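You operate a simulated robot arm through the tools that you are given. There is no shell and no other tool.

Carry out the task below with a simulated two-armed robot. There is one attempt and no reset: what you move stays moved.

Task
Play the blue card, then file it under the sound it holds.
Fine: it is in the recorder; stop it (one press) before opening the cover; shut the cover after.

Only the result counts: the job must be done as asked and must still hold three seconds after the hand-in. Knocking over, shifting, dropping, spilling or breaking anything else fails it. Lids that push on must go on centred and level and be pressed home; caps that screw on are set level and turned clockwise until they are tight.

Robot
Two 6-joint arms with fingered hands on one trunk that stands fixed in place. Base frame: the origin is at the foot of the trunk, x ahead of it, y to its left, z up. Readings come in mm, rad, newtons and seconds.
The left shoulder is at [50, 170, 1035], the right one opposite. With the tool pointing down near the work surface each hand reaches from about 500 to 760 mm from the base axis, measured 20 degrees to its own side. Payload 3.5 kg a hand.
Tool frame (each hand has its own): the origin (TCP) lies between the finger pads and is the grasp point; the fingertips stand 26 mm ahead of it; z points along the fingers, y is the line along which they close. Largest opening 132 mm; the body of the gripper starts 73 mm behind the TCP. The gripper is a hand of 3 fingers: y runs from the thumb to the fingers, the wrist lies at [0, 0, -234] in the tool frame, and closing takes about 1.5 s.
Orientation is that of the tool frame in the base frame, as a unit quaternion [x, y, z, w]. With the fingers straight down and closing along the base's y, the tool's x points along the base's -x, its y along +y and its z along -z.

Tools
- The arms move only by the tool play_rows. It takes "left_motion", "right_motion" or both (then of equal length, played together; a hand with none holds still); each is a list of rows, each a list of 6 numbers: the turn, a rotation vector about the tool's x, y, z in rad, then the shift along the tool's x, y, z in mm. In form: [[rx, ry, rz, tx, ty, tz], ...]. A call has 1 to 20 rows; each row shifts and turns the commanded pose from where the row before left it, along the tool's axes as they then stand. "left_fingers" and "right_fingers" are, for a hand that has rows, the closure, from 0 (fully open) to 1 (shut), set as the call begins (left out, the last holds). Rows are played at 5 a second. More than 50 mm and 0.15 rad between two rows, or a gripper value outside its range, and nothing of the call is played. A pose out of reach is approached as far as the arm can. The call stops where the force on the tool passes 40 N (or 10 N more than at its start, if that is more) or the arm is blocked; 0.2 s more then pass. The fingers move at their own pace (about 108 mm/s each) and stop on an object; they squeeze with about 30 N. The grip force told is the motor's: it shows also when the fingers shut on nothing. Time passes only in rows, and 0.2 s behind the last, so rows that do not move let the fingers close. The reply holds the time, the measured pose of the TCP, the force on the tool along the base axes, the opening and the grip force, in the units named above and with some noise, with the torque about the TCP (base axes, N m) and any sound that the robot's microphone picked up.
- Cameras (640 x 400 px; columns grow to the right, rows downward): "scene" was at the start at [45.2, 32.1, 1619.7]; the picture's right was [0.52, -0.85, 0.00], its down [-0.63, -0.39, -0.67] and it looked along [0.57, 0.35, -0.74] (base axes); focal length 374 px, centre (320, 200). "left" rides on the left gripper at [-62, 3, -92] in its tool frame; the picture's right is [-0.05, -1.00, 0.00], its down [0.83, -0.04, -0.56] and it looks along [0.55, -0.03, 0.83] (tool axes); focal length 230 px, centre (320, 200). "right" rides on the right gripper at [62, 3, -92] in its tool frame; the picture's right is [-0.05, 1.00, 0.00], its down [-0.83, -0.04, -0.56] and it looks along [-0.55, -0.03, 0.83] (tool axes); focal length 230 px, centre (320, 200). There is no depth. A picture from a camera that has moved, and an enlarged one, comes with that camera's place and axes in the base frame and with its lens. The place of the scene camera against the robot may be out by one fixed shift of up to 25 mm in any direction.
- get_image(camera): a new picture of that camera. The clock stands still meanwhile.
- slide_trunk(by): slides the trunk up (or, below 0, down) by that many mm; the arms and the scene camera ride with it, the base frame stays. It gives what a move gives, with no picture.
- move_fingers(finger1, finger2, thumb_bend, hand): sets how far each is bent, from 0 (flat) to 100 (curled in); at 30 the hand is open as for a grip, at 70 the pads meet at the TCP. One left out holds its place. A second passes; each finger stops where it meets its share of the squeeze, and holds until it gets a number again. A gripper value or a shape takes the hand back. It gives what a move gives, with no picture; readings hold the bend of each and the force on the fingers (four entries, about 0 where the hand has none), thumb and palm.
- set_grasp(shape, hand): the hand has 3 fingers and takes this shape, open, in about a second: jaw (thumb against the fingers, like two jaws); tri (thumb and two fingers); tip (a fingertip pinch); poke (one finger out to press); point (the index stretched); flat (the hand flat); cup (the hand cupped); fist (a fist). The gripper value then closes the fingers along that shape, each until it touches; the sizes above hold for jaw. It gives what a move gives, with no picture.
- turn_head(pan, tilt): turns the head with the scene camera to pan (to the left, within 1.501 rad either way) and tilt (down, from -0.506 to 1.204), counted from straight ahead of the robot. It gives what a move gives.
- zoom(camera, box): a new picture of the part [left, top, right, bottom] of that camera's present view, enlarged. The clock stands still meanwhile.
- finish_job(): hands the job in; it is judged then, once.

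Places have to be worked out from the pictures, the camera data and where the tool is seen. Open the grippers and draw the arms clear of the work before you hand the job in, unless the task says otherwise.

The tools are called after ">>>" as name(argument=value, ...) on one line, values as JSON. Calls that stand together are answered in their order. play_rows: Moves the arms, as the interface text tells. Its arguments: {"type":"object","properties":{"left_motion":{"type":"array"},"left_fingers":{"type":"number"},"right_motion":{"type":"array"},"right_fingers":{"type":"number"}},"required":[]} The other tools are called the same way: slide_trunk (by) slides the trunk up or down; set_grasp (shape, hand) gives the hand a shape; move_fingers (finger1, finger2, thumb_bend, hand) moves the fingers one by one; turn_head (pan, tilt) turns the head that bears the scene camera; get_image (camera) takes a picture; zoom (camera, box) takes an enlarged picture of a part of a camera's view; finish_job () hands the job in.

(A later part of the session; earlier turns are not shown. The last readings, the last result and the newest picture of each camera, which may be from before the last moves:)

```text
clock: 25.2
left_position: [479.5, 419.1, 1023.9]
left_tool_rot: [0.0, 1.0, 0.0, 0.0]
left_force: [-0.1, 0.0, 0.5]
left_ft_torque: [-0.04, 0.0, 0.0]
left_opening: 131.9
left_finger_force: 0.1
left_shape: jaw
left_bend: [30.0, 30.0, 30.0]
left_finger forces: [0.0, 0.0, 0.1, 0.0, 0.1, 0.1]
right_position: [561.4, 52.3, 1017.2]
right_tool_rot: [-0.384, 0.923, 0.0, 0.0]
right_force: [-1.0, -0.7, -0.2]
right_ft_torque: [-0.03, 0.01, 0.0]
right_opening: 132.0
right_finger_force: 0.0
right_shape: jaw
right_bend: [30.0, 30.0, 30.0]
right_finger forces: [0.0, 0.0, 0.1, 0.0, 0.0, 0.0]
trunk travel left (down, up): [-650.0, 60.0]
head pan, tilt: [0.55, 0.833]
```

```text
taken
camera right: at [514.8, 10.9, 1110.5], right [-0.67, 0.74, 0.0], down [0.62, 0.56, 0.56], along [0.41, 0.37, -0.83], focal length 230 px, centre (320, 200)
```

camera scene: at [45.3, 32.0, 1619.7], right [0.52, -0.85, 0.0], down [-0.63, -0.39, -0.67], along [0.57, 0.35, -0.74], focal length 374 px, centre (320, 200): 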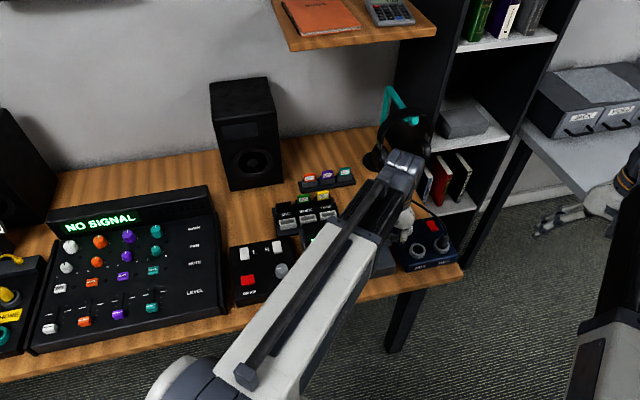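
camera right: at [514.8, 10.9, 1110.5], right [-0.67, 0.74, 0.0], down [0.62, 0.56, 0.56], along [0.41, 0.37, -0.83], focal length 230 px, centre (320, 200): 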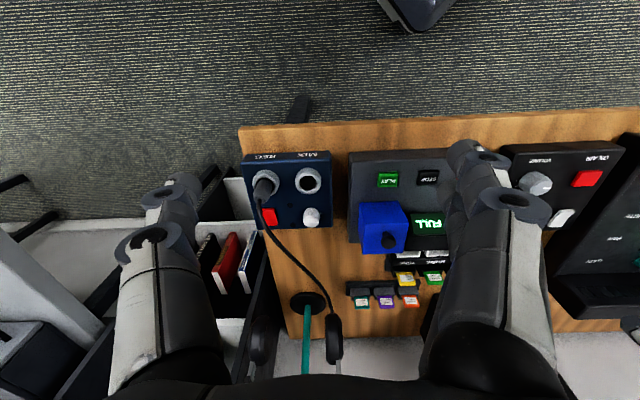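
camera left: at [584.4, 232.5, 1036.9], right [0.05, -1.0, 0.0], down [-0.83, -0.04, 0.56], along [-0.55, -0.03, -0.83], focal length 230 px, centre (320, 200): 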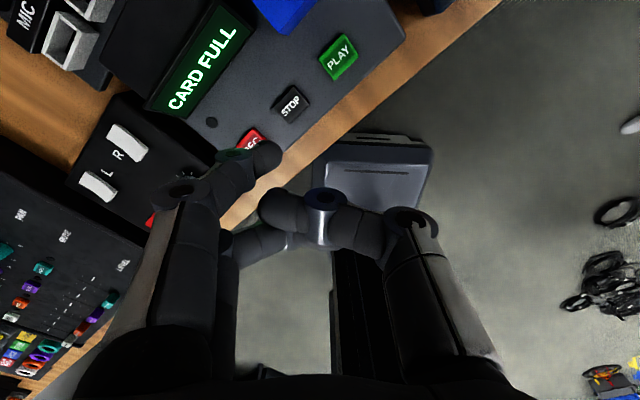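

>>> zoom(camera="right", box=[320, 150, 480, 320])

>>> zoom(camera="right", box=[340, 190, 440, 260])

>>> zoom(camera="scene", box=[260, 160, 420, 290])

```text
2.35 times, centred on (400, 235) of right
camera zoom: at [514.8, 10.9, 1110.5], right [-0.67, 0.74, 0.0], down [0.62, 0.56, 0.56], along [0.41, 0.37, -0.83], focal length 541 px, centre (132, 118)
```

zoom: 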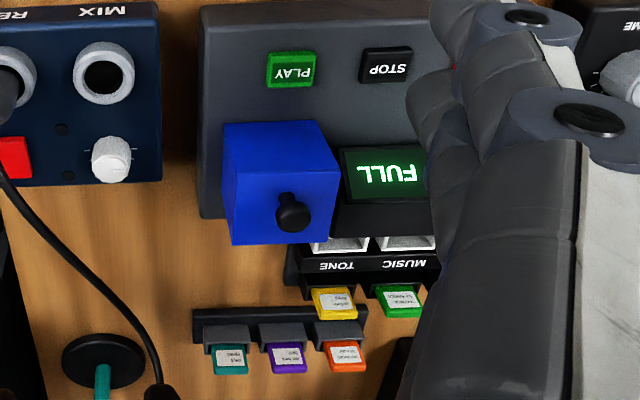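

```text
5.71 times, centred on (390, 225) of right
camera zoom: at [514.8, 10.9, 1110.5], right [-0.67, 0.74, 0.0], down [0.62, 0.56, 0.56], along [0.41, 0.37, -0.83], focal length 1315 px, centre (-80, 57)
```

zoom: 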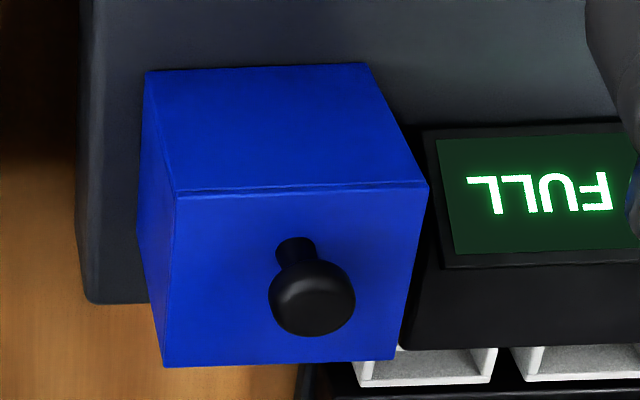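

```text
3.08 times, centred on (340, 225) of scene
camera zoom: at [45.2, 32.1, 1619.7], right [0.52, -0.85, 0.0], down [-0.63, -0.39, -0.67], along [0.57, 0.35, -0.74], focal length 1151 px, centre (258, 123)
```

zoom: 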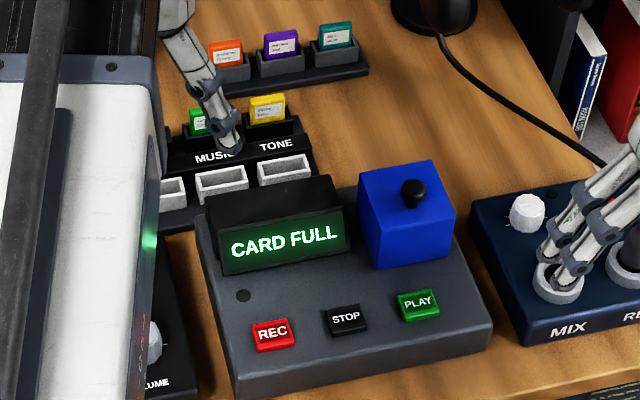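

The cover is a 65 mm cube-shaped hood with its top at z≈837. A mushroom knob about 22 mm wide is centred near (629.5, 253, 856), offset towards the front. I'll yaw the left hand 45° so its fingers close along the device's left-right line, parallel to the likely back hinge, and bring it above the knob.

>>> play_rows(left_motion=[[0, 0, -0.131, 0, 0, 0], [0, 0, -0.131, 0, 0, 0], [0, 0, -0.131, 0, 0, 0], [0, 0, -0.131, 0, 0, 0], [0, 0, -0.131, 0, 0, 0], [0, 0, -0.13, 0, 0, 0], [0, 0, 0, 1.9, -37.2, 10.7], [0, 0, 0, 1.9, -37.2, 10.7], [0, 0, 0, 1.9, -37.2, 10.7], [0, 0, 0, 1.9, -37.2, 10.7], [0, 0, 0, 1.9, -37.2, 10.7], [0, 0, 0, 1.9, -37.2, 10.7], [0, 0, 0, 0, 0, 0]], left_fingers=0)

>>> get_image(camera="left")

>>> get_image(camera="right")

```text
clock: 28.0
left_position: [631.9, 253.1, 958.4]
left_tool_rot: [-0.383, 0.924, 0.0, 0.001]
left_force: [0.1, 0.2, 1.0]
left_ft_torque: [0.01, -0.01, -0.02]
left_opening: 131.9
left_finger_force: 0.1
left_shape: jaw
left_bend: [30.0, 30.0, 30.0]
left_finger forces: [0.1, 0.0, 0.0, 0.0, 0.0, 0.0]
right_position: [559.9, 53.3, 1017.0]
right_tool_rot: [-0.383, 0.924, 0.001, 0.0]
right_force: [-0.8, 0.2, -0.7]
right_ft_torque: [0.02, 0.03, 0.02]
right_opening: 132.1
right_finger_force: 0.1
right_shape: jaw
right_bend: [30.0, 30.0, 30.0]
right_finger forces: [0.1, 0.1, 0.1, 0.0, 0.1, 0.1]
trunk travel left (down, up): [-650.0, 60.0]
head pan, tilt: [0.55, 0.833]
```

```text
taken
camera left: at [673.6, 299.9, 1049.0], right [0.74, -0.67, 0.0], down [-0.56, -0.62, 0.55], along [-0.37, -0.41, -0.83], focal length 230 px, centre (320, 200)
```

left: 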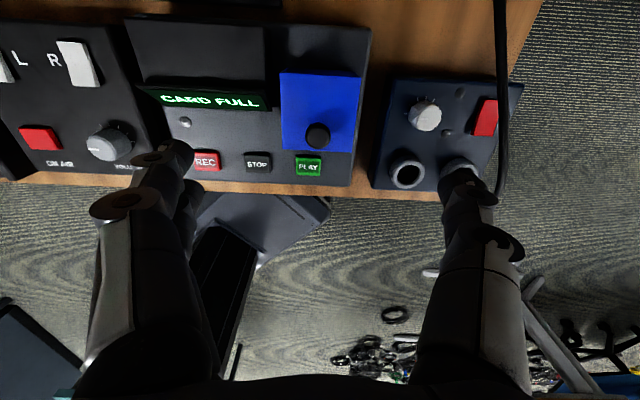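

```text
taken
camera right: at [514.7, 11.0, 1110.5], right [-0.67, 0.74, 0.0], down [0.62, 0.56, 0.56], along [0.41, 0.37, -0.83], focal length 230 px, centre (320, 200)
```

right: 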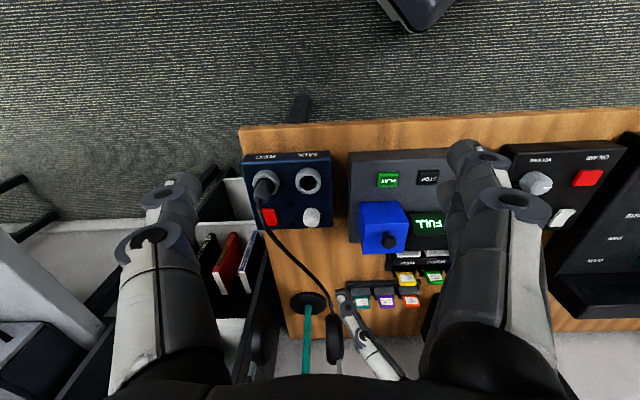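

Before pulling the cover back I want to know where the microphone boom and cable are relative to the hand's path, so I look at those parts.

>>> zoom(camera="scene", box=[290, 60, 490, 260])

>>> zoom(camera="right", box=[230, 180, 450, 400])

>>> zoom(camera="left", box=[240, 30, 400, 190])

```text
2.00 times, centred on (390, 160) of scene
camera zoom: at [45.2, 32.1, 1619.7], right [0.52, -0.85, 0.0], down [-0.63, -0.39, -0.67], along [0.57, 0.35, -0.74], focal length 748 px, centre (180, 280)
```

zoom: 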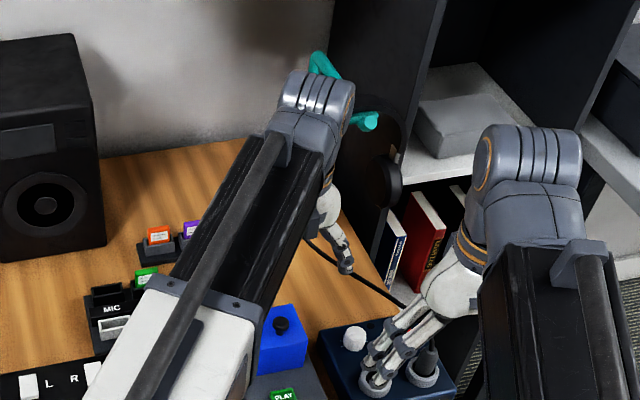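

```text
1.82 times, centred on (340, 290) of right
camera zoom: at [514.7, 11.0, 1110.5], right [-0.67, 0.74, 0.0], down [0.62, 0.56, 0.56], along [0.41, 0.37, -0.83], focal length 418 px, centre (284, 36)
```

zoom: 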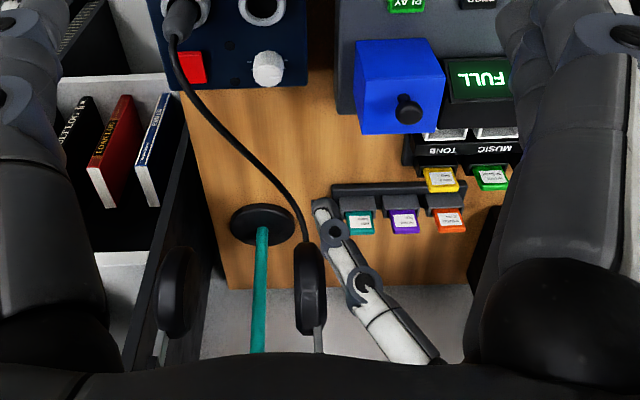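

```text
2.50 times, centred on (320, 110) of left
camera zoom: at [673.6, 299.9, 1049.0], right [0.74, -0.67, 0.0], down [-0.56, -0.62, 0.55], along [-0.37, -0.41, -0.83], focal length 575 px, centre (320, 425)
```

zoom: 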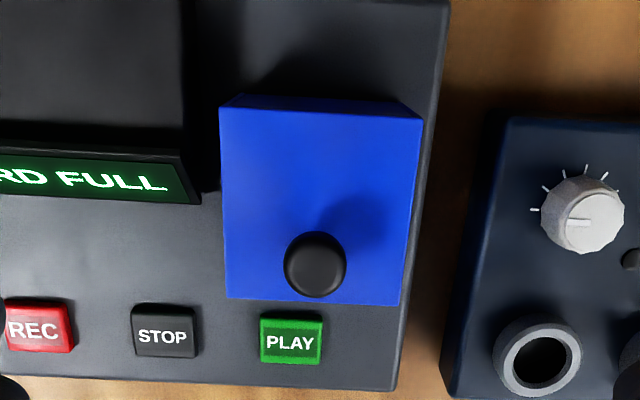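

The object behind is a headphone stand, well clear at the back. I lower the open jaw around the knob, keeping the fingertips just above the cover top.

>>> play_rows(left_motion=[[0, 0, 0, 0.3, 1.6, 22], [0, 0, 0, 0, 0, 24], [0, 0, 0, 0, 0, 24], [0, 0, 0, 0, 0, 18], [0, 0, 0, 0, 0, 0]])

>>> get_image(camera="left")

>>> zoom(camera="right", box=[320, 150, 480, 320])

```text
clock: 29.2
left_position: [629.4, 253.0, 869.1]
left_tool_rot: [-0.383, 0.924, 0.0, 0.0]
left_force: [-0.5, -0.7, 0.3]
left_ft_torque: [-0.01, 0.02, 0.01]
left_opening: 131.9
left_finger_force: 0.1
left_shape: jaw
left_bend: [30.0, 30.0, 30.0]
left_finger forces: [0.1, 0.0, 0.0, 0.1, 0.0, 0.1]
right_position: [559.9, 52.4, 1017.7]
right_tool_rot: [-0.383, 0.924, 0.0, 0.0]
right_force: [-0.7, -0.1, -0.3]
right_ft_torque: [-0.02, 0.04, 0.01]
right_opening: 131.9
right_finger_force: 0.1
right_shape: jaw
right_bend: [30.0, 30.0, 30.0]
right_finger forces: [0.0, 0.1, 0.0, 0.0, 0.0, 0.0]
trunk travel left (down, up): [-650.0, 60.0]
head pan, tilt: [0.55, 0.833]
```

```text
taken
camera left: at [672.7, 299.5, 959.8], right [0.74, -0.67, 0.0], down [-0.56, -0.62, 0.55], along [-0.37, -0.41, -0.83], focal length 230 px, centre (320, 200)
```

left: 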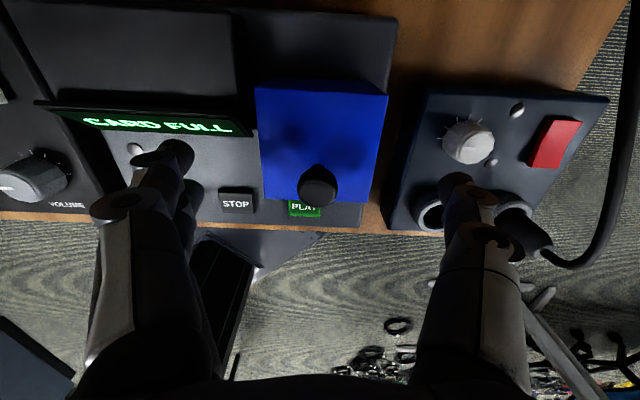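

```text
2.35 times, centred on (400, 235) of right
camera zoom: at [514.8, 11.0, 1110.5], right [-0.67, 0.74, 0.0], down [0.62, 0.56, 0.56], along [0.41, 0.37, -0.83], focal length 541 px, centre (132, 118)
```

zoom: 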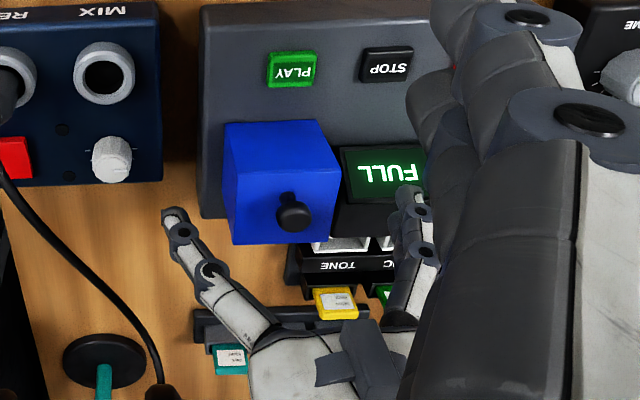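

The knob sits between thumb and fingers, about 3 mm behind the TCP. I shift that way and close the jaw on the knob.

>>> play_rows(left_motion=[[0, 0, 0, -3, 0, 0], [0, 0, 0, 0, 0, 0], [0, 0, 0, 0, 0, 0], [0, 0, 0, 0, 0, 0], [0, 0, 0, 0, 0, 0], [0, 0, 0, 0, 0, 0], [0, 0, 0, 0, 0, 0], [0, 0, 0, 0, 0, 0], [0, 0, 0, 0, 0, 0]], left_fingers=1)

>>> get_image(camera="left")

>>> zoom(camera="right", box=[320, 150, 480, 320])

```text
clock: 31.2
left_position: [633.2, 255.4, 869.6]
left_tool_rot: [-0.382, 0.924, 0.001, 0.0]
left_force: [10.1, -5.0, -5.9]
left_ft_torque: [-0.11, -0.21, -0.04]
left_opening: 6.6
left_finger_force: 30.1
left_shape: jaw
left_bend: [71.0, 72.0, 70.0]
left_finger forces: [0.0, 13.6, 0.0, 0.0, 29.9, 0.0]
right_position: [561.8, 50.4, 1016.9]
right_tool_rot: [-0.383, 0.924, 0.0, -0.001]
right_force: [0.2, 1.1, 0.1]
right_ft_torque: [0.01, 0.0, -0.01]
right_opening: 132.1
right_finger_force: 0.1
right_shape: jaw
right_bend: [30.0, 30.0, 30.0]
right_finger forces: [0.1, 0.0, 0.0, 0.0, 0.1, 0.0]
trunk travel left (down, up): [-650.0, 60.0]
head pan, tilt: [0.55, 0.833]
```

```text
taken
camera left: at [675.5, 301.2, 959.2], right [0.74, -0.67, 0.0], down [-0.56, -0.62, 0.56], along [-0.37, -0.41, -0.83], focal length 230 px, centre (320, 200)
```

left: 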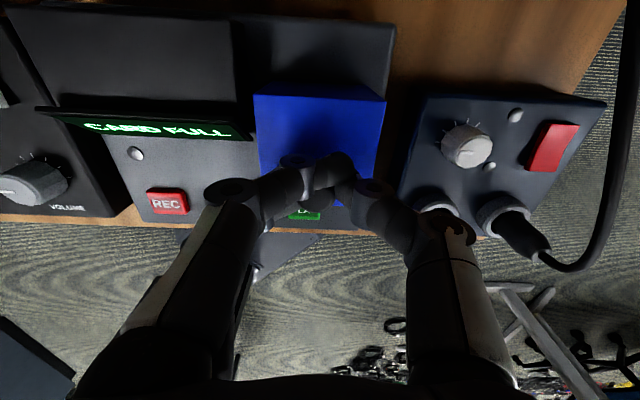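

```text
2.35 times, centred on (400, 235) of right
camera zoom: at [515.9, 10.7, 1110.0], right [-0.67, 0.74, 0.0], down [0.62, 0.56, 0.55], along [0.41, 0.37, -0.83], focal length 541 px, centre (132, 118)
```

zoom: 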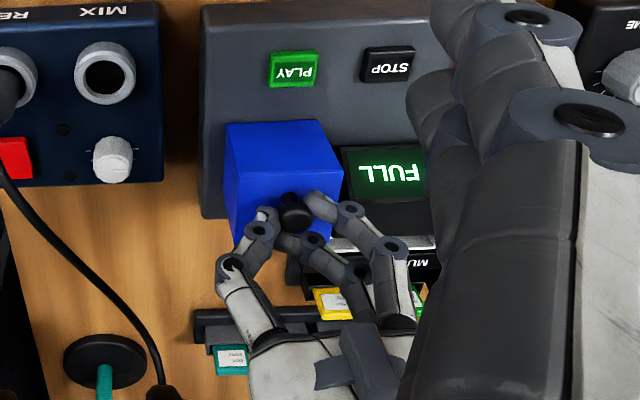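

The knob is caged between thumb and the front finger, with the other finger behind it. I try a careful 4 mm lift to feel how the cover is held.

>>> play_rows(left_motion=[[0, 0, 0, 0, 0, -2], [0, 0, 0, 0, 0, -2], [0, 0, 0, 0, 0, 0]])

>>> zoom(camera="right", box=[320, 150, 480, 320])

```text
clock: 32.0
left_position: [634.3, 255.1, 872.4]
left_tool_rot: [-0.382, 0.924, 0.0, -0.001]
left_force: [14.3, -3.1, -15.2]
left_ft_torque: [0.03, -0.31, -0.01]
left_opening: 5.5
left_finger_force: 29.7
left_shape: jaw
left_bend: [71.0, 71.0, 70.0]
left_finger forces: [0.0, 13.3, 0.0, 0.0, 29.5, 0.0]
right_position: [562.2, 50.3, 1017.0]
right_tool_rot: [-0.383, 0.924, 0.001, -0.001]
right_force: [0.1, -0.4, 0.4]
right_ft_torque: [0.01, 0.02, -0.01]
right_opening: 131.7
right_finger_force: 0.1
right_shape: jaw
right_bend: [30.0, 30.0, 30.0]
right_finger forces: [0.0, 0.1, 0.0, 0.0, 0.1, 0.0]
trunk travel left (down, up): [-650.0, 60.0]
head pan, tilt: [0.55, 0.833]
```

```text
2.35 times, centred on (400, 235) of right
camera zoom: at [516.7, 11.2, 1109.4], right [-0.67, 0.74, 0.0], down [0.62, 0.56, 0.55], along [0.41, 0.37, -0.83], focal length 541 px, centre (132, 118)
```

zoom: 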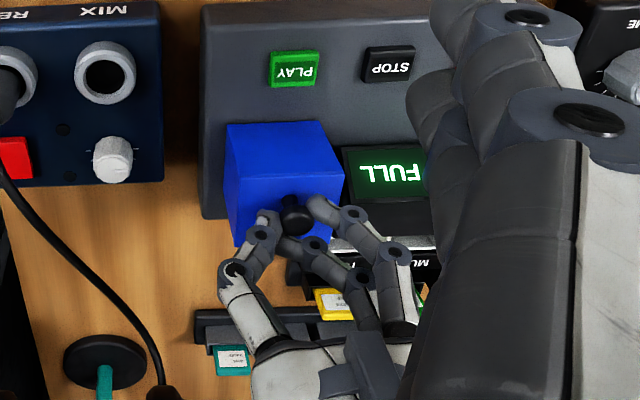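

The force on the hand points backward as I lift, consistent with a hinge at the lower back edge. I now follow that arc: mostly backward with a little up, easing sideways a bit to relieve the lateral load.

>>> play_rows(left_motion=[[0, 0, 0, -2, -1, -1], [0, 0, 0, -2, -0.5, -1], [0, 0, 0, -2, 0, -1], [0, 0, 0, 0, 0, 0]])

>>> zoom(camera="right", box=[320, 150, 480, 320])

```text
clock: 33.0
left_position: [637.4, 259.9, 875.3]
left_tool_rot: [-0.382, 0.924, 0.0, -0.002]
left_force: [9.2, 0.5, -15.3]
left_ft_torque: [-0.01, -0.2, -0.05]
left_opening: 5.2
left_finger_force: 30.4
left_shape: jaw
left_bend: [71.0, 71.0, 70.0]
left_finger forces: [0.0, 14.3, 0.0, 0.0, 23.8, 0.1]
right_position: [561.6, 52.4, 1016.6]
right_tool_rot: [-0.383, 0.924, -0.001, -0.001]
right_force: [-0.7, -0.6, -0.2]
right_ft_torque: [-0.01, -0.01, -0.01]
right_opening: 132.0
right_finger_force: 0.0
right_shape: jaw
right_bend: [30.0, 30.0, 30.0]
right_finger forces: [0.0, 0.0, 0.0, 0.1, 0.1, 0.0]
trunk travel left (down, up): [-650.0, 60.0]
head pan, tilt: [0.55, 0.833]
```

```text
2.35 times, centred on (400, 235) of right
camera zoom: at [516.3, 11.4, 1109.7], right [-0.67, 0.74, 0.0], down [0.62, 0.56, 0.55], along [0.41, 0.37, -0.83], focal length 541 px, centre (132, 118)
```

zoom: 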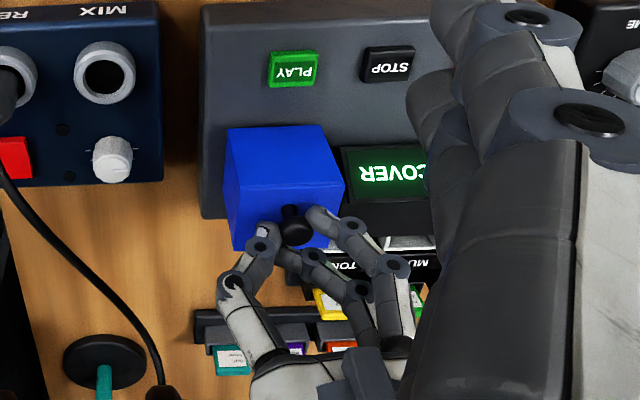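

The display changed to "COVER…" and the hood's front edge has lifted, so the back hinge is confirmed. I keep following the arc about the lower back edge, with the knob pivoting in the grip.

>>> play_rows(left_motion=[[0, 0, 0, -3, 0, -0.5], [0, 0, 0, -3, 0, -0.5], [0, 0, 0, -3, 0, -0.5], [0, 0, 0, -3, 0, -0.5], [0, 0, 0, -3, 0, -0.4], [0, 0, 0, -3, 0, -0.4], [0, 0, 0, 0, 0, 0]])

>>> zoom(camera="right", box=[320, 150, 480, 320])

```text
clock: 34.6
left_position: [649.2, 272.4, 879.5]
left_tool_rot: [-0.383, 0.924, 0.0, 0.0]
left_force: [3.7, -3.7, -4.0]
left_ft_torque: [-0.13, -0.09, 0.0]
left_opening: 5.0
left_finger_force: 30.0
left_shape: jaw
left_bend: [71.0, 71.0, 70.0]
left_finger forces: [0.0, 13.5, 0.1, 0.0, 25.0, 0.0]
right_position: [561.3, 52.1, 1016.9]
right_tool_rot: [-0.383, 0.924, 0.0, -0.001]
right_force: [0.4, 0.4, -1.0]
right_ft_torque: [-0.01, 0.01, -0.01]
right_opening: 131.9
right_finger_force: 0.0
right_shape: jaw
right_bend: [30.0, 30.0, 30.0]
right_finger forces: [0.0, 0.1, 0.0, 0.0, 0.0, 0.1]
trunk travel left (down, up): [-650.0, 60.0]
head pan, tilt: [0.55, 0.833]
```

```text
2.35 times, centred on (400, 235) of right
camera zoom: at [515.3, 10.8, 1110.2], right [-0.67, 0.74, 0.0], down [0.62, 0.56, 0.55], along [0.41, 0.37, -0.83], focal length 541 px, centre (132, 118)
```

zoom: 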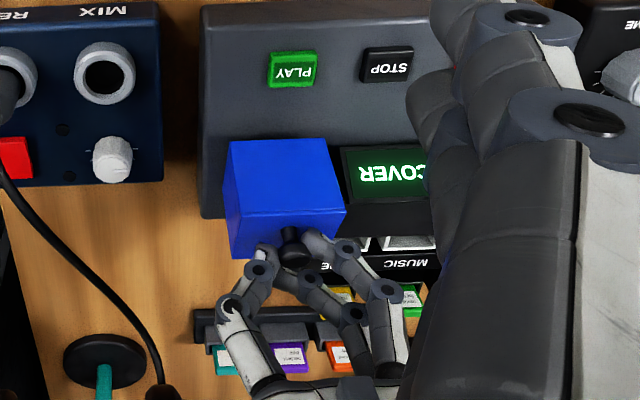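

It opens smoothly with low forces. I continue along the arc to about 35–45° of opening.

>>> play_rows(left_motion=[[0, 0, 0, -4, 0, -0.1], [0, 0, 0, -4, 0, 0], [0, 0, 0, -4, 0, 0], [0, 0, 0, -4, 0, 0], [0, 0, 0, -4, 0, 0], [0, 0, 0, -4, 0, 0.3], [0, 0, 0, -4, 0, 0.6], [0, 0, 0, -4, 0, 0.8], [0, 0, 0, 0, 0, 0]])

>>> zoom(camera="right", box=[320, 150, 480, 320])

>>> get_image(camera="left")

```text
clock: 36.6
left_position: [672.1, 295.3, 878.6]
left_tool_rot: [-0.383, 0.924, 0.0, 0.001]
left_force: [6.5, -7.2, 10.2]
left_ft_torque: [-0.24, 0.07, 0.04]
left_opening: 5.9
left_finger_force: 30.1
left_shape: jaw
left_bend: [71.0, 73.0, 70.0]
left_finger forces: [0.1, 25.2, 0.1, 0.0, 31.4, 0.0]
right_position: [560.4, 50.4, 1018.1]
right_tool_rot: [-0.382, 0.924, 0.0, 0.0]
right_force: [-0.8, 0.1, 0.1]
right_ft_torque: [-0.02, 0.01, 0.03]
right_opening: 132.0
right_finger_force: 0.1
right_shape: jaw
right_bend: [30.0, 30.0, 30.0]
right_finger forces: [0.0, 0.0, 0.0, 0.0, 0.0, 0.1]
trunk travel left (down, up): [-650.0, 60.0]
head pan, tilt: [0.55, 0.833]
```

```text
2.35 times, centred on (400, 235) of right
camera zoom: at [514.7, 10.3, 1110.7], right [-0.67, 0.74, 0.0], down [0.62, 0.56, 0.56], along [0.41, 0.37, -0.83], focal length 541 px, centre (132, 118)
```

zoom: 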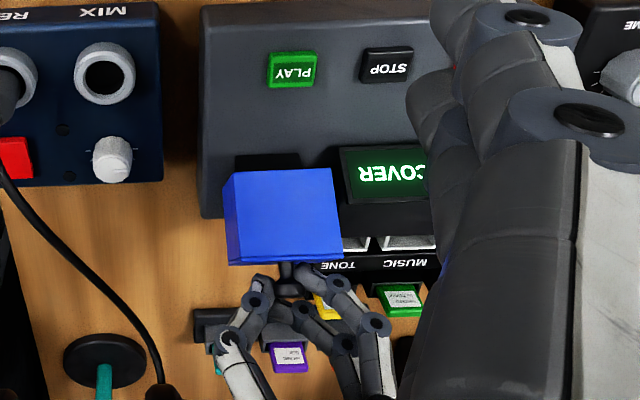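

```text
taken
camera left: at [714.8, 340.8, 969.4], right [0.74, -0.67, 0.0], down [-0.56, -0.62, 0.55], along [-0.37, -0.41, -0.83], focal length 230 px, centre (320, 200)
```

left: 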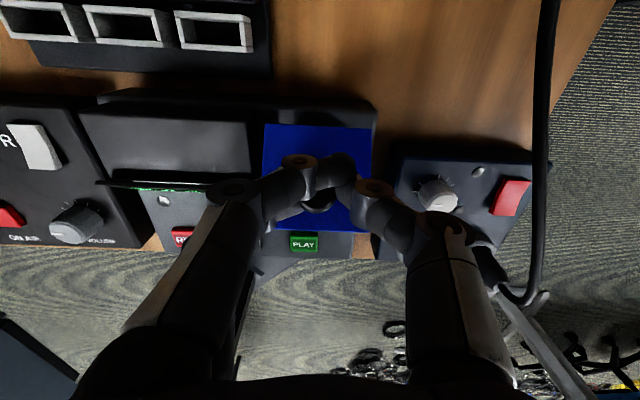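

Force on the hand turned upward (+10 N), which means a fingertip is riding on the tilted cover top. I ease up 3 mm and continue backward in small steps.

>>> play_rows(left_motion=[[0, 0, 0, 0, -1, -1.5], [0, 0, 0, 0, -0.5, -1.5], [0, 0, 0, -3, 0, -0.5], [0, 0, 0, -3, 0, 0], [0, 0, 0, -3, 0, 0], [0, 0, 0, 0, 0, 0]])

>>> zoom(camera="right", box=[320, 150, 480, 320])

>>> zoom(camera="left", box=[230, 110, 410, 270])

```text
clock: 38.0
left_position: [679.5, 300.4, 880.3]
left_tool_rot: [-0.383, 0.924, 0.001, -0.002]
left_force: [-3.1, -2.6, -13.7]
left_ft_torque: [-0.05, 0.04, -0.01]
left_opening: 4.2
left_finger_force: 29.6
left_shape: jaw
left_bend: [71.0, 71.0, 70.0]
left_finger forces: [0.0, 17.6, 0.0, 0.1, 22.4, 0.0]
right_position: [559.1, 51.5, 1017.6]
right_tool_rot: [-0.383, 0.924, 0.0, 0.001]
right_force: [0.1, 0.2, 0.4]
right_ft_torque: [0.0, 0.03, 0.01]
right_opening: 131.7
right_finger_force: 0.1
right_shape: jaw
right_bend: [30.0, 30.0, 30.0]
right_finger forces: [0.0, 0.0, 0.1, 0.1, 0.0, 0.1]
trunk travel left (down, up): [-650.0, 60.0]
head pan, tilt: [0.55, 0.833]
```

```text
2.35 times, centred on (400, 235) of right
camera zoom: at [515.4, 11.2, 1110.0], right [-0.67, 0.74, 0.0], down [0.62, 0.56, 0.55], along [0.41, 0.37, -0.83], focal length 541 px, centre (132, 118)
```

zoom: 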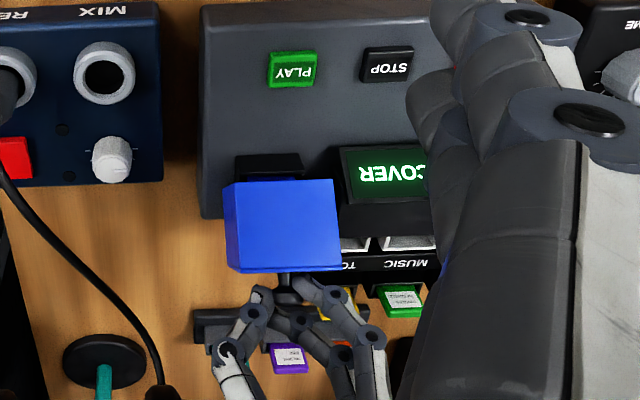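

```text
2.50 times, centred on (320, 190) of left
camera zoom: at [722.9, 345.9, 971.0], right [0.74, -0.67, 0.0], down [-0.56, -0.62, 0.56], along [-0.37, -0.41, -0.83], focal length 575 px, centre (320, 225)
```

zoom: 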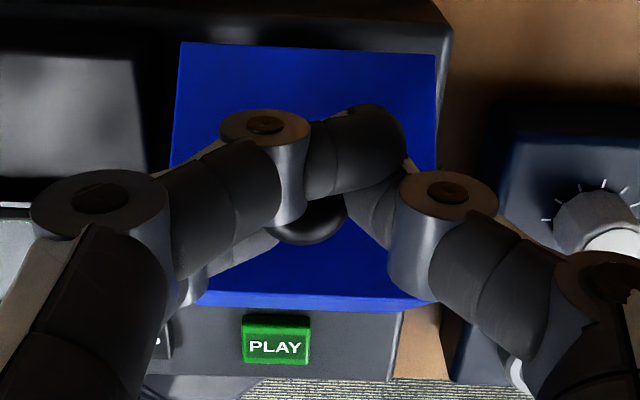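

The cover is near 40° now and pulling slightly down on the grip. I continue backward, descending a little.

>>> play_rows(left_motion=[[0, 0, 0, -3, 0, 1], [0, 0, 0, -3, 0, 1], [0, 0, 0, -3, 0, 1], [0, 0, 0, -3, 0, 1], [0, 0, 0, 0, 0, 0]])

>>> zoom(camera="right", box=[320, 150, 480, 320])

```text
clock: 39.2
left_position: [688.0, 307.8, 877.3]
left_tool_rot: [-0.382, 0.924, -0.001, 0.0]
left_force: [-3.0, -4.2, -9.5]
left_ft_torque: [-0.07, 0.09, 0.01]
left_opening: 4.2
left_finger_force: 29.9
left_shape: jaw
left_bend: [71.0, 71.0, 70.0]
left_finger forces: [0.0, 17.7, 0.2, 0.1, 23.9, 0.0]
right_position: [560.2, 52.1, 1016.6]
right_tool_rot: [-0.383, 0.924, 0.0, 0.001]
right_force: [0.3, 0.5, -0.2]
right_ft_torque: [0.01, 0.0, 0.01]
right_opening: 132.0
right_finger_force: 0.0
right_shape: jaw
right_bend: [30.0, 30.0, 30.0]
right_finger forces: [0.1, 0.0, 0.0, 0.0, 0.0, 0.0]
trunk travel left (down, up): [-650.0, 60.0]
head pan, tilt: [0.55, 0.833]
```

```text
2.35 times, centred on (400, 235) of right
camera zoom: at [515.3, 10.9, 1110.3], right [-0.67, 0.74, 0.0], down [0.62, 0.56, 0.55], along [0.41, 0.37, -0.83], focal length 541 px, centre (132, 118)
```

zoom: 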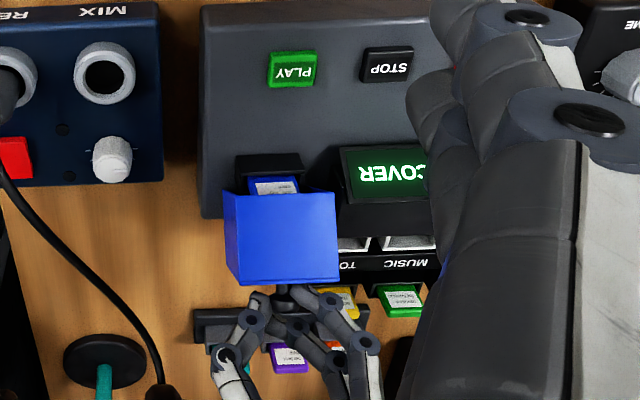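

The blue card with its label is now visible in the slot. I keep following the arc, now turning downward.

>>> play_rows(left_motion=[[0, 0, 0, -3, 0, 1.5], [0, 0, 0, -3, 0, 1.5], [0, 0, 0, -3, 0, 1.8], [0, 0, 0, -3, 0, 2], [0, 0, 0, -3, 0, 2.2], [0, 0, 0, 0, 0, 0]])

>>> zoom(camera="right", box=[320, 150, 480, 320])

>>> zoom(camera="left", box=[230, 110, 410, 270])

```text
clock: 40.6
left_position: [698.9, 319.0, 867.7]
left_tool_rot: [-0.382, 0.924, 0.0, 0.0]
left_force: [-1.3, -4.9, -2.5]
left_ft_torque: [-0.15, 0.13, 0.04]
left_opening: 4.7
left_finger_force: 29.6
left_shape: jaw
left_bend: [71.0, 72.0, 70.0]
left_finger forces: [0.0, 18.4, 0.1, 0.1, 27.8, 0.0]
right_position: [560.2, 50.5, 1017.3]
right_tool_rot: [-0.382, 0.924, 0.0, 0.0]
right_force: [0.6, 0.1, 0.2]
right_ft_torque: [-0.04, -0.02, 0.02]
right_opening: 131.8
right_finger_force: 0.0
right_shape: jaw
right_bend: [30.0, 30.0, 30.0]
right_finger forces: [0.1, 0.0, 0.0, 0.0, 0.0, 0.0]
trunk travel left (down, up): [-650.0, 60.0]
head pan, tilt: [0.55, 0.833]
```

```text
2.35 times, centred on (400, 235) of right
camera zoom: at [514.9, 10.8, 1110.5], right [-0.67, 0.74, 0.0], down [0.62, 0.56, 0.56], along [0.41, 0.37, -0.83], focal length 541 px, centre (132, 118)
```

zoom: 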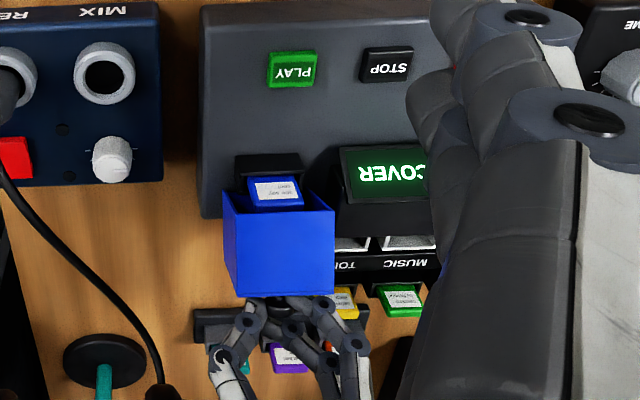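

```text
2.50 times, centred on (320, 190) of left
camera zoom: at [741.5, 364.9, 959.0], right [0.74, -0.67, 0.0], down [-0.56, -0.62, 0.55], along [-0.37, -0.41, -0.83], focal length 575 px, centre (320, 225)
```

zoom: 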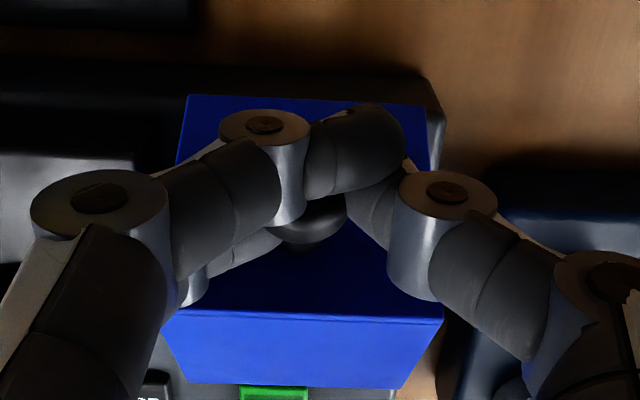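

The hood is at about 58°, past its balance point, with low forces. I keep lowering it along the arc to find its stop.

>>> play_rows(left_motion=[[0, 0, 0, -3, 0, 2.2], [0, 0, 0, -3, 0, 2.4], [0, 0, 0, -3, 0, 2.7], [0, 0, 0, -3, 0, 3], [0, 0, 0, -2.5, 0, 3], [0, 0, 0, 0, 0, 0]])

>>> zoom(camera="right", box=[320, 150, 480, 320])

>>> get_image(camera="left")

```text
clock: 42.0
left_position: [708.9, 329.7, 856.8]
left_tool_rot: [-0.383, 0.924, 0.001, 0.001]
left_force: [2.9, -0.8, 4.3]
left_ft_torque: [-0.03, 0.18, -0.01]
left_opening: 4.8
left_finger_force: 30.3
left_shape: jaw
left_bend: [71.0, 72.0, 70.0]
left_finger forces: [0.0, 21.0, 0.0, 0.0, 30.0, 0.0]
right_position: [559.4, 50.9, 1017.7]
right_tool_rot: [-0.383, 0.924, 0.0, 0.0]
right_force: [0.1, -1.0, -0.7]
right_ft_torque: [0.03, 0.0, -0.04]
right_opening: 131.9
right_finger_force: 0.0
right_shape: jaw
right_bend: [30.0, 30.0, 30.0]
right_finger forces: [0.0, 0.0, 0.1, 0.1, 0.0, 0.1]
trunk travel left (down, up): [-650.0, 60.0]
head pan, tilt: [0.55, 0.833]
```

```text
2.35 times, centred on (400, 235) of right
camera zoom: at [514.7, 10.9, 1110.6], right [-0.67, 0.74, 0.0], down [0.62, 0.56, 0.56], along [0.41, 0.37, -0.83], focal length 541 px, centre (132, 118)
```

zoom: 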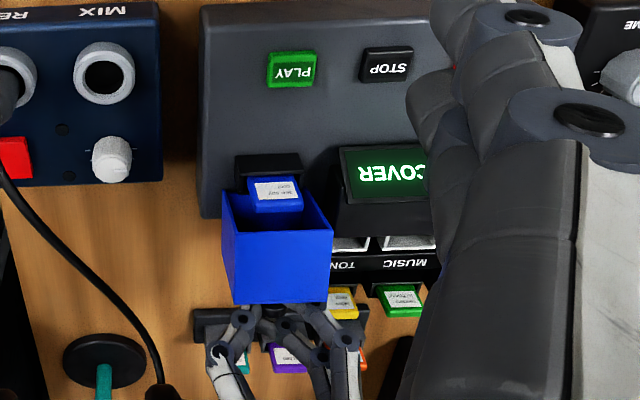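

```text
taken
camera left: at [751.5, 374.9, 946.5], right [0.74, -0.67, 0.0], down [-0.56, -0.62, 0.55], along [-0.37, -0.41, -0.83], focal length 230 px, centre (320, 200)
```

left: 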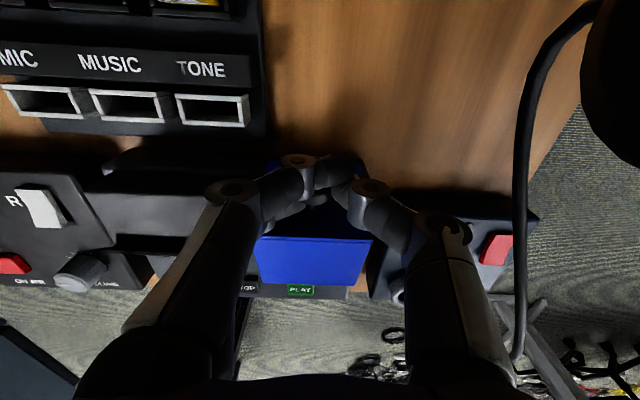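

The forces remain low at about 69°. I continue the arc a little further, watching for the stop.

>>> play_rows(left_motion=[[0, 0, 0, -2.5, 0, 3], [0, 0, 0, -2.5, 0, 3], [0, 0, 0, -2.3, 0, 3.2], [0, 0, 0, -2.2, 0, 3.3], [0, 0, 0, -2, 0, 3.4], [0, 0, 0, 0, 0, 0]])

>>> zoom(camera="right", box=[320, 150, 480, 320])

>>> get_image(camera="left")

```text
clock: 43.4
left_position: [718.2, 337.3, 838.3]
left_tool_rot: [-0.382, 0.924, 0.0, 0.001]
left_force: [5.4, 2.2, 5.8]
left_ft_torque: [-0.06, 0.2, -0.06]
left_opening: 5.1
left_finger_force: 29.4
left_shape: jaw
left_bend: [71.0, 72.0, 70.0]
left_finger forces: [0.1, 21.5, 0.0, 0.0, 30.0, 0.0]
right_position: [561.4, 51.9, 1017.6]
right_tool_rot: [-0.383, 0.924, 0.001, 0.0]
right_force: [-0.3, 0.4, 0.7]
right_ft_torque: [-0.02, 0.01, -0.01]
right_opening: 131.9
right_finger_force: 0.0
right_shape: jaw
right_bend: [30.0, 30.0, 30.0]
right_finger forces: [0.0, 0.0, 0.1, 0.0, 0.0, 0.1]
trunk travel left (down, up): [-650.0, 60.0]
head pan, tilt: [0.55, 0.833]
```

```text
2.35 times, centred on (400, 235) of right
camera zoom: at [514.8, 10.9, 1110.5], right [-0.67, 0.74, 0.0], down [0.62, 0.56, 0.56], along [0.41, 0.37, -0.83], focal length 541 px, centre (132, 118)
```

zoom: 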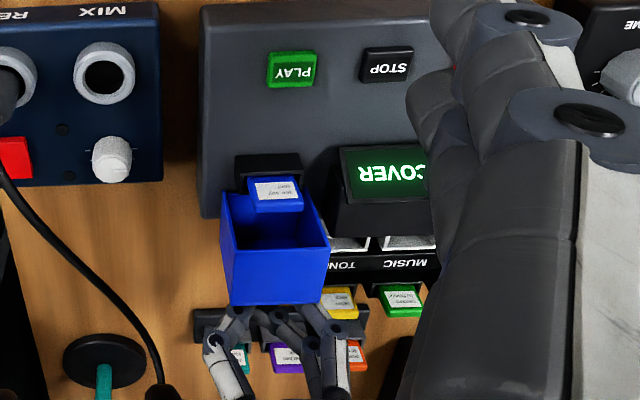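

```text
taken
camera left: at [760.4, 383.6, 928.9], right [0.74, -0.67, 0.0], down [-0.56, -0.62, 0.55], along [-0.37, -0.41, -0.83], focal length 230 px, centre (320, 200)
```

left: 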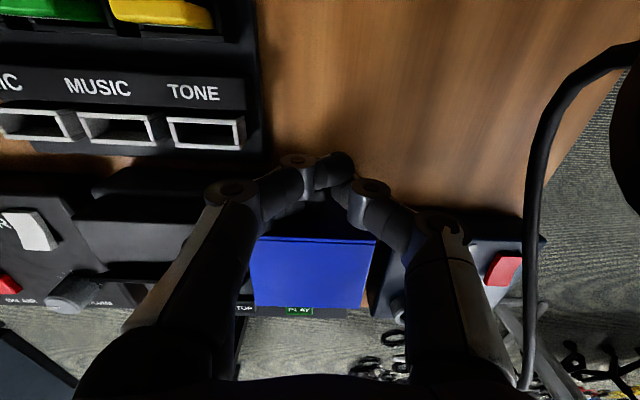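

It's at about 83° with force still small. I go a few more millimetres and then check whether it has reached a stop.

>>> play_rows(left_motion=[[0, 0, 0, -1.7, 0, 3.5], [0, 0, 0, -1.5, 0, 3.5], [0, 0, 0, -1, 0, 3.5], [0, 0, 0, -0.5, 0, 3], [0, 0, 0, 0, 0, 0]])

>>> zoom(camera="right", box=[320, 150, 480, 320])

```text
clock: 44.8
left_position: [720.2, 340.6, 830.8]
left_tool_rot: [-0.382, 0.924, -0.001, 0.007]
left_force: [4.1, 0.5, 10.3]
left_ft_torque: [-0.24, 0.39, -0.42]
left_opening: 6.3
left_finger_force: 29.9
left_shape: jaw
left_bend: [71.0, 73.0, 71.0]
left_finger forces: [0.0, 30.5, 0.0, 0.1, 27.3, 0.0]
right_position: [559.2, 50.7, 1017.3]
right_tool_rot: [-0.383, 0.924, 0.0, 0.001]
right_force: [-0.7, 0.1, 0.3]
right_ft_torque: [0.0, -0.02, 0.0]
right_opening: 131.5
right_finger_force: 0.0
right_shape: jaw
right_bend: [30.0, 30.0, 30.0]
right_finger forces: [0.0, 0.1, 0.0, 0.0, 0.0, 0.1]
trunk travel left (down, up): [-650.0, 60.0]
head pan, tilt: [0.55, 0.833]
stopped in row 5 (left hand): the force on the tool passed its limit at 40 N (the readings are from after the stop); the commanded pose is now the measured one
```

```text
2.35 times, centred on (400, 235) of right
camera zoom: at [514.1, 10.5, 1110.5], right [-0.67, 0.74, 0.0], down [0.62, 0.56, 0.56], along [0.41, 0.37, -0.83], focal length 541 px, centre (132, 118)
```

zoom: 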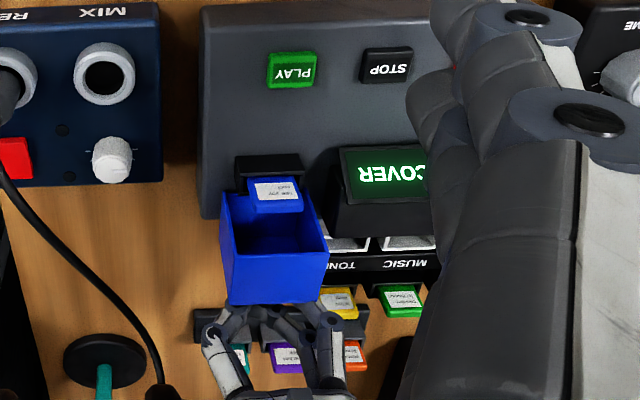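

The force limit tripped, so the cover has met its open stop at nearly 90°. The recorder itself hasn't shifted in the picture. I open the jaw only partway, to stay clear of the headphone cable, and see whether the cover stays.

>>> play_rows(left_motion=[[0, 0, 0, 0, 0, 0], [0, 0, 0, 0, 0, 0], [0, 0, 0, 0, 0, 0], [0, 0, 0, 0, 0, 0], [0, 0, 0, 0, 0, 0]], left_fingers=0.55)

>>> zoom(camera="right", box=[320, 150, 480, 320])

>>> get_image(camera="left")

```text
clock: 46.0
left_position: [719.4, 340.5, 828.0]
left_tool_rot: [-0.383, 0.924, 0.0, 0.004]
left_force: [-0.3, -0.6, -0.5]
left_ft_torque: [0.03, -0.03, -0.01]
left_opening: 58.9
left_finger_force: 0.2
left_shape: jaw
left_bend: [73.0, 73.0, 70.0]
left_finger forces: [0.0, 0.1, 0.1, 0.0, 0.0, 0.0]
right_position: [561.4, 53.3, 1018.9]
right_tool_rot: [-0.383, 0.924, 0.0, 0.001]
right_force: [-0.4, -0.1, 0.0]
right_ft_torque: [-0.01, -0.01, 0.01]
right_opening: 131.9
right_finger_force: 0.0
right_shape: jaw
right_bend: [30.0, 30.0, 30.0]
right_finger forces: [0.1, 0.0, 0.0, 0.0, 0.0, 0.1]
trunk travel left (down, up): [-650.0, 60.0]
head pan, tilt: [0.55, 0.833]
```

```text
2.35 times, centred on (400, 235) of right
camera zoom: at [514.8, 11.0, 1110.5], right [-0.67, 0.74, 0.0], down [0.62, 0.56, 0.56], along [0.41, 0.37, -0.83], focal length 541 px, centre (132, 118)
```

zoom: 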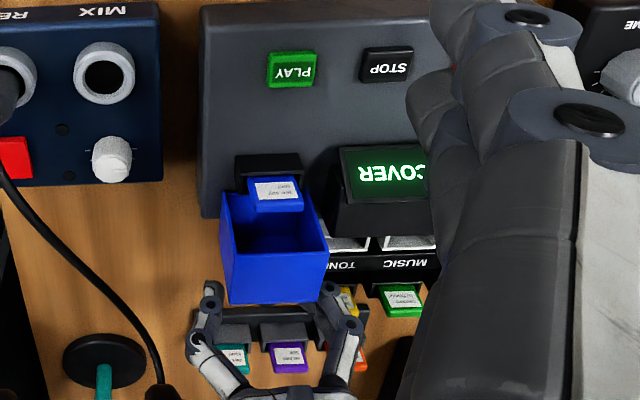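

```text
taken
camera left: at [761.3, 386.1, 919.4], right [0.74, -0.67, 0.0], down [-0.56, -0.62, 0.55], along [-0.36, -0.41, -0.84], focal length 230 px, centre (320, 200)
```

left: 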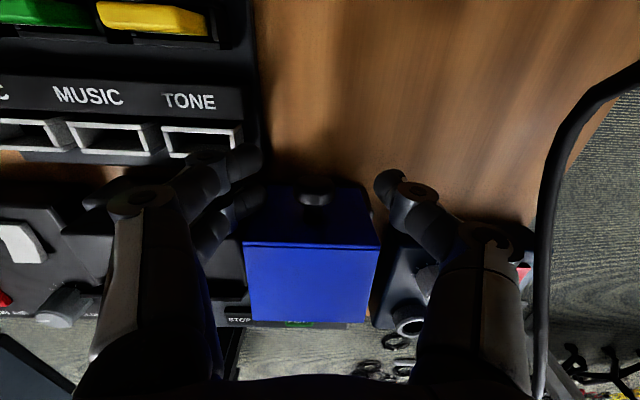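

The cover holds open by itself. I widen the jaw slightly to clear the hood's sides and draw the hand straight up.

>>> play_rows(left_motion=[[0, 0, 0, 0, 0, 0], [0, 0, 0, -1, 0, 0], [0, 0, 0, -1, 0, -4], [0, 0, 0, 0, 0, -8], [0, 0, 0, 0, 0, -20], [0, 0, 0, 0, 0, -30], [0, 0, 0, 0, 0, -30], [0, 0, 0, 0, 0, -30]], left_fingers=0.42)

>>> zoom(camera="right", box=[320, 150, 480, 320])

>>> get_image(camera="left")

```text
clock: 47.8
left_position: [719.7, 341.9, 952.0]
left_tool_rot: [-0.383, 0.924, 0.0, 0.005]
left_force: [0.3, -0.6, 1.0]
left_ft_torque: [0.0, -0.05, 0.02]
left_opening: 76.3
left_finger_force: 0.0
left_shape: jaw
left_bend: [72.0, 72.0, 70.0]
left_finger forces: [0.1, 0.0, 0.0, 0.0, 0.0, 0.0]
right_position: [560.3, 51.0, 1017.4]
right_tool_rot: [-0.382, 0.924, 0.0, -0.001]
right_force: [0.4, 0.2, -0.5]
right_ft_torque: [-0.01, 0.01, 0.02]
right_opening: 131.9
right_finger_force: 0.0
right_shape: jaw
right_bend: [30.0, 30.0, 30.0]
right_finger forces: [0.0, 0.0, 0.1, 0.0, 0.0, 0.0]
trunk travel left (down, up): [-650.0, 60.0]
head pan, tilt: [0.55, 0.833]
```

```text
2.35 times, centred on (400, 235) of right
camera zoom: at [514.7, 10.9, 1110.6], right [-0.67, 0.74, 0.0], down [0.62, 0.56, 0.56], along [0.41, 0.37, -0.83], focal length 541 px, centre (132, 118)
```

zoom: 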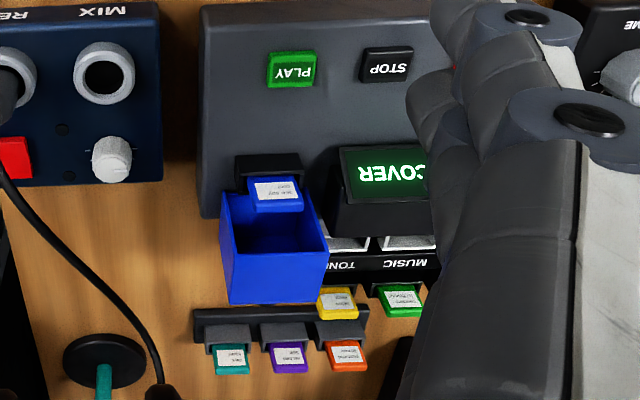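

```text
taken
camera left: at [761.5, 387.0, 1042.1], right [0.74, -0.67, 0.0], down [-0.56, -0.62, 0.55], along [-0.36, -0.41, -0.84], focal length 230 px, centre (320, 200)
```

left: 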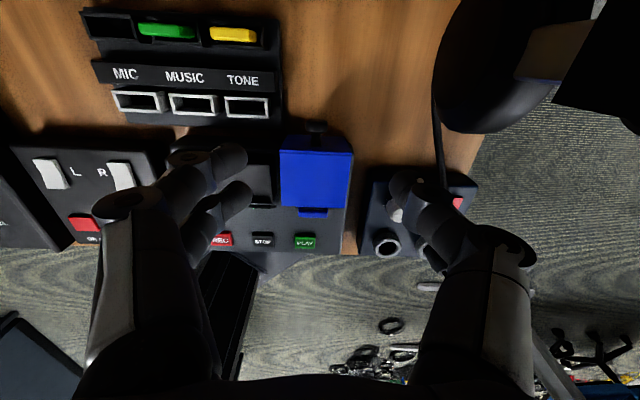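

The cover stays open. Now I zoom on the blue card in its slot and on the rack from both hand cameras.

>>> zoom(camera="right", box=[370, 200, 430, 240])

>>> zoom(camera="left", box=[270, 110, 370, 230])

>>> zoom(camera="left", box=[70, 0, 290, 140])

```text
10.00 times, centred on (400, 220) of right
camera zoom: at [514.7, 10.9, 1110.6], right [-0.67, 0.74, 0.0], down [0.62, 0.56, 0.56], along [0.41, 0.37, -0.83], focal length 2301 px, centre (-480, 0)
```

zoom: 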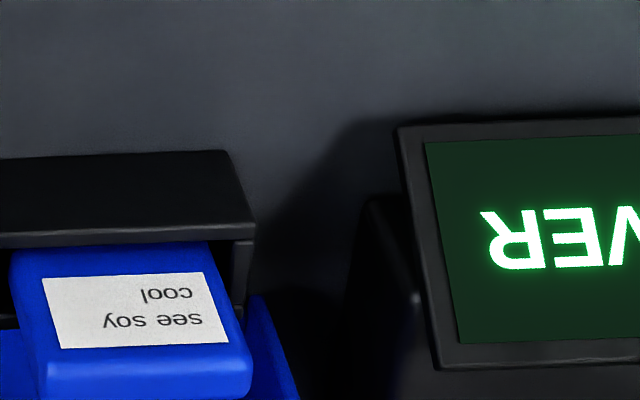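

```text
3.33 times, centred on (320, 170) of left
camera zoom: at [761.5, 387.0, 1042.1], right [0.74, -0.67, 0.0], down [-0.56, -0.62, 0.55], along [-0.36, -0.41, -0.84], focal length 767 px, centre (320, 300)
```

zoom: 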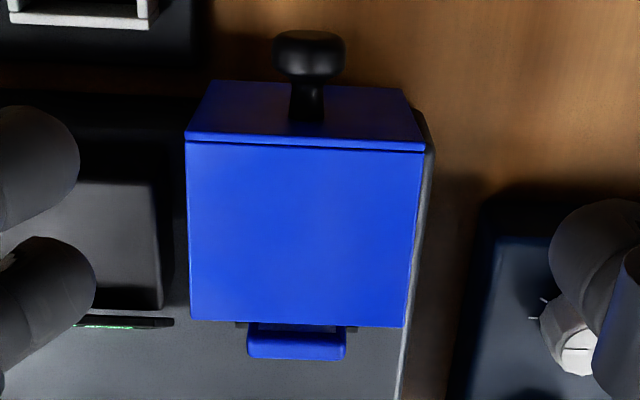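

```text
2.86 times, centred on (180, 70) of left
camera zoom: at [761.5, 387.0, 1042.1], right [0.74, -0.67, 0.0], down [-0.56, -0.62, 0.55], along [-0.36, -0.41, -0.84], focal length 657 px, centre (720, 571)
```

zoom: 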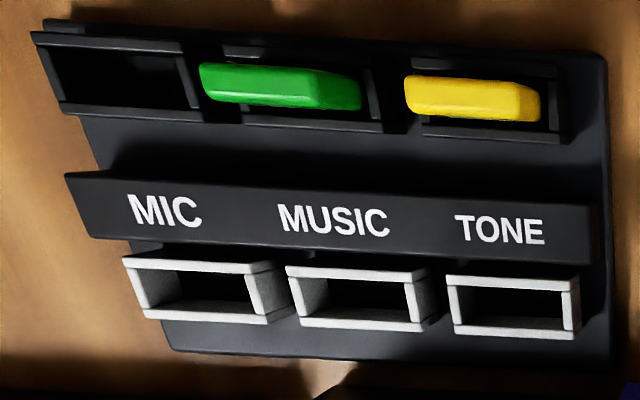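

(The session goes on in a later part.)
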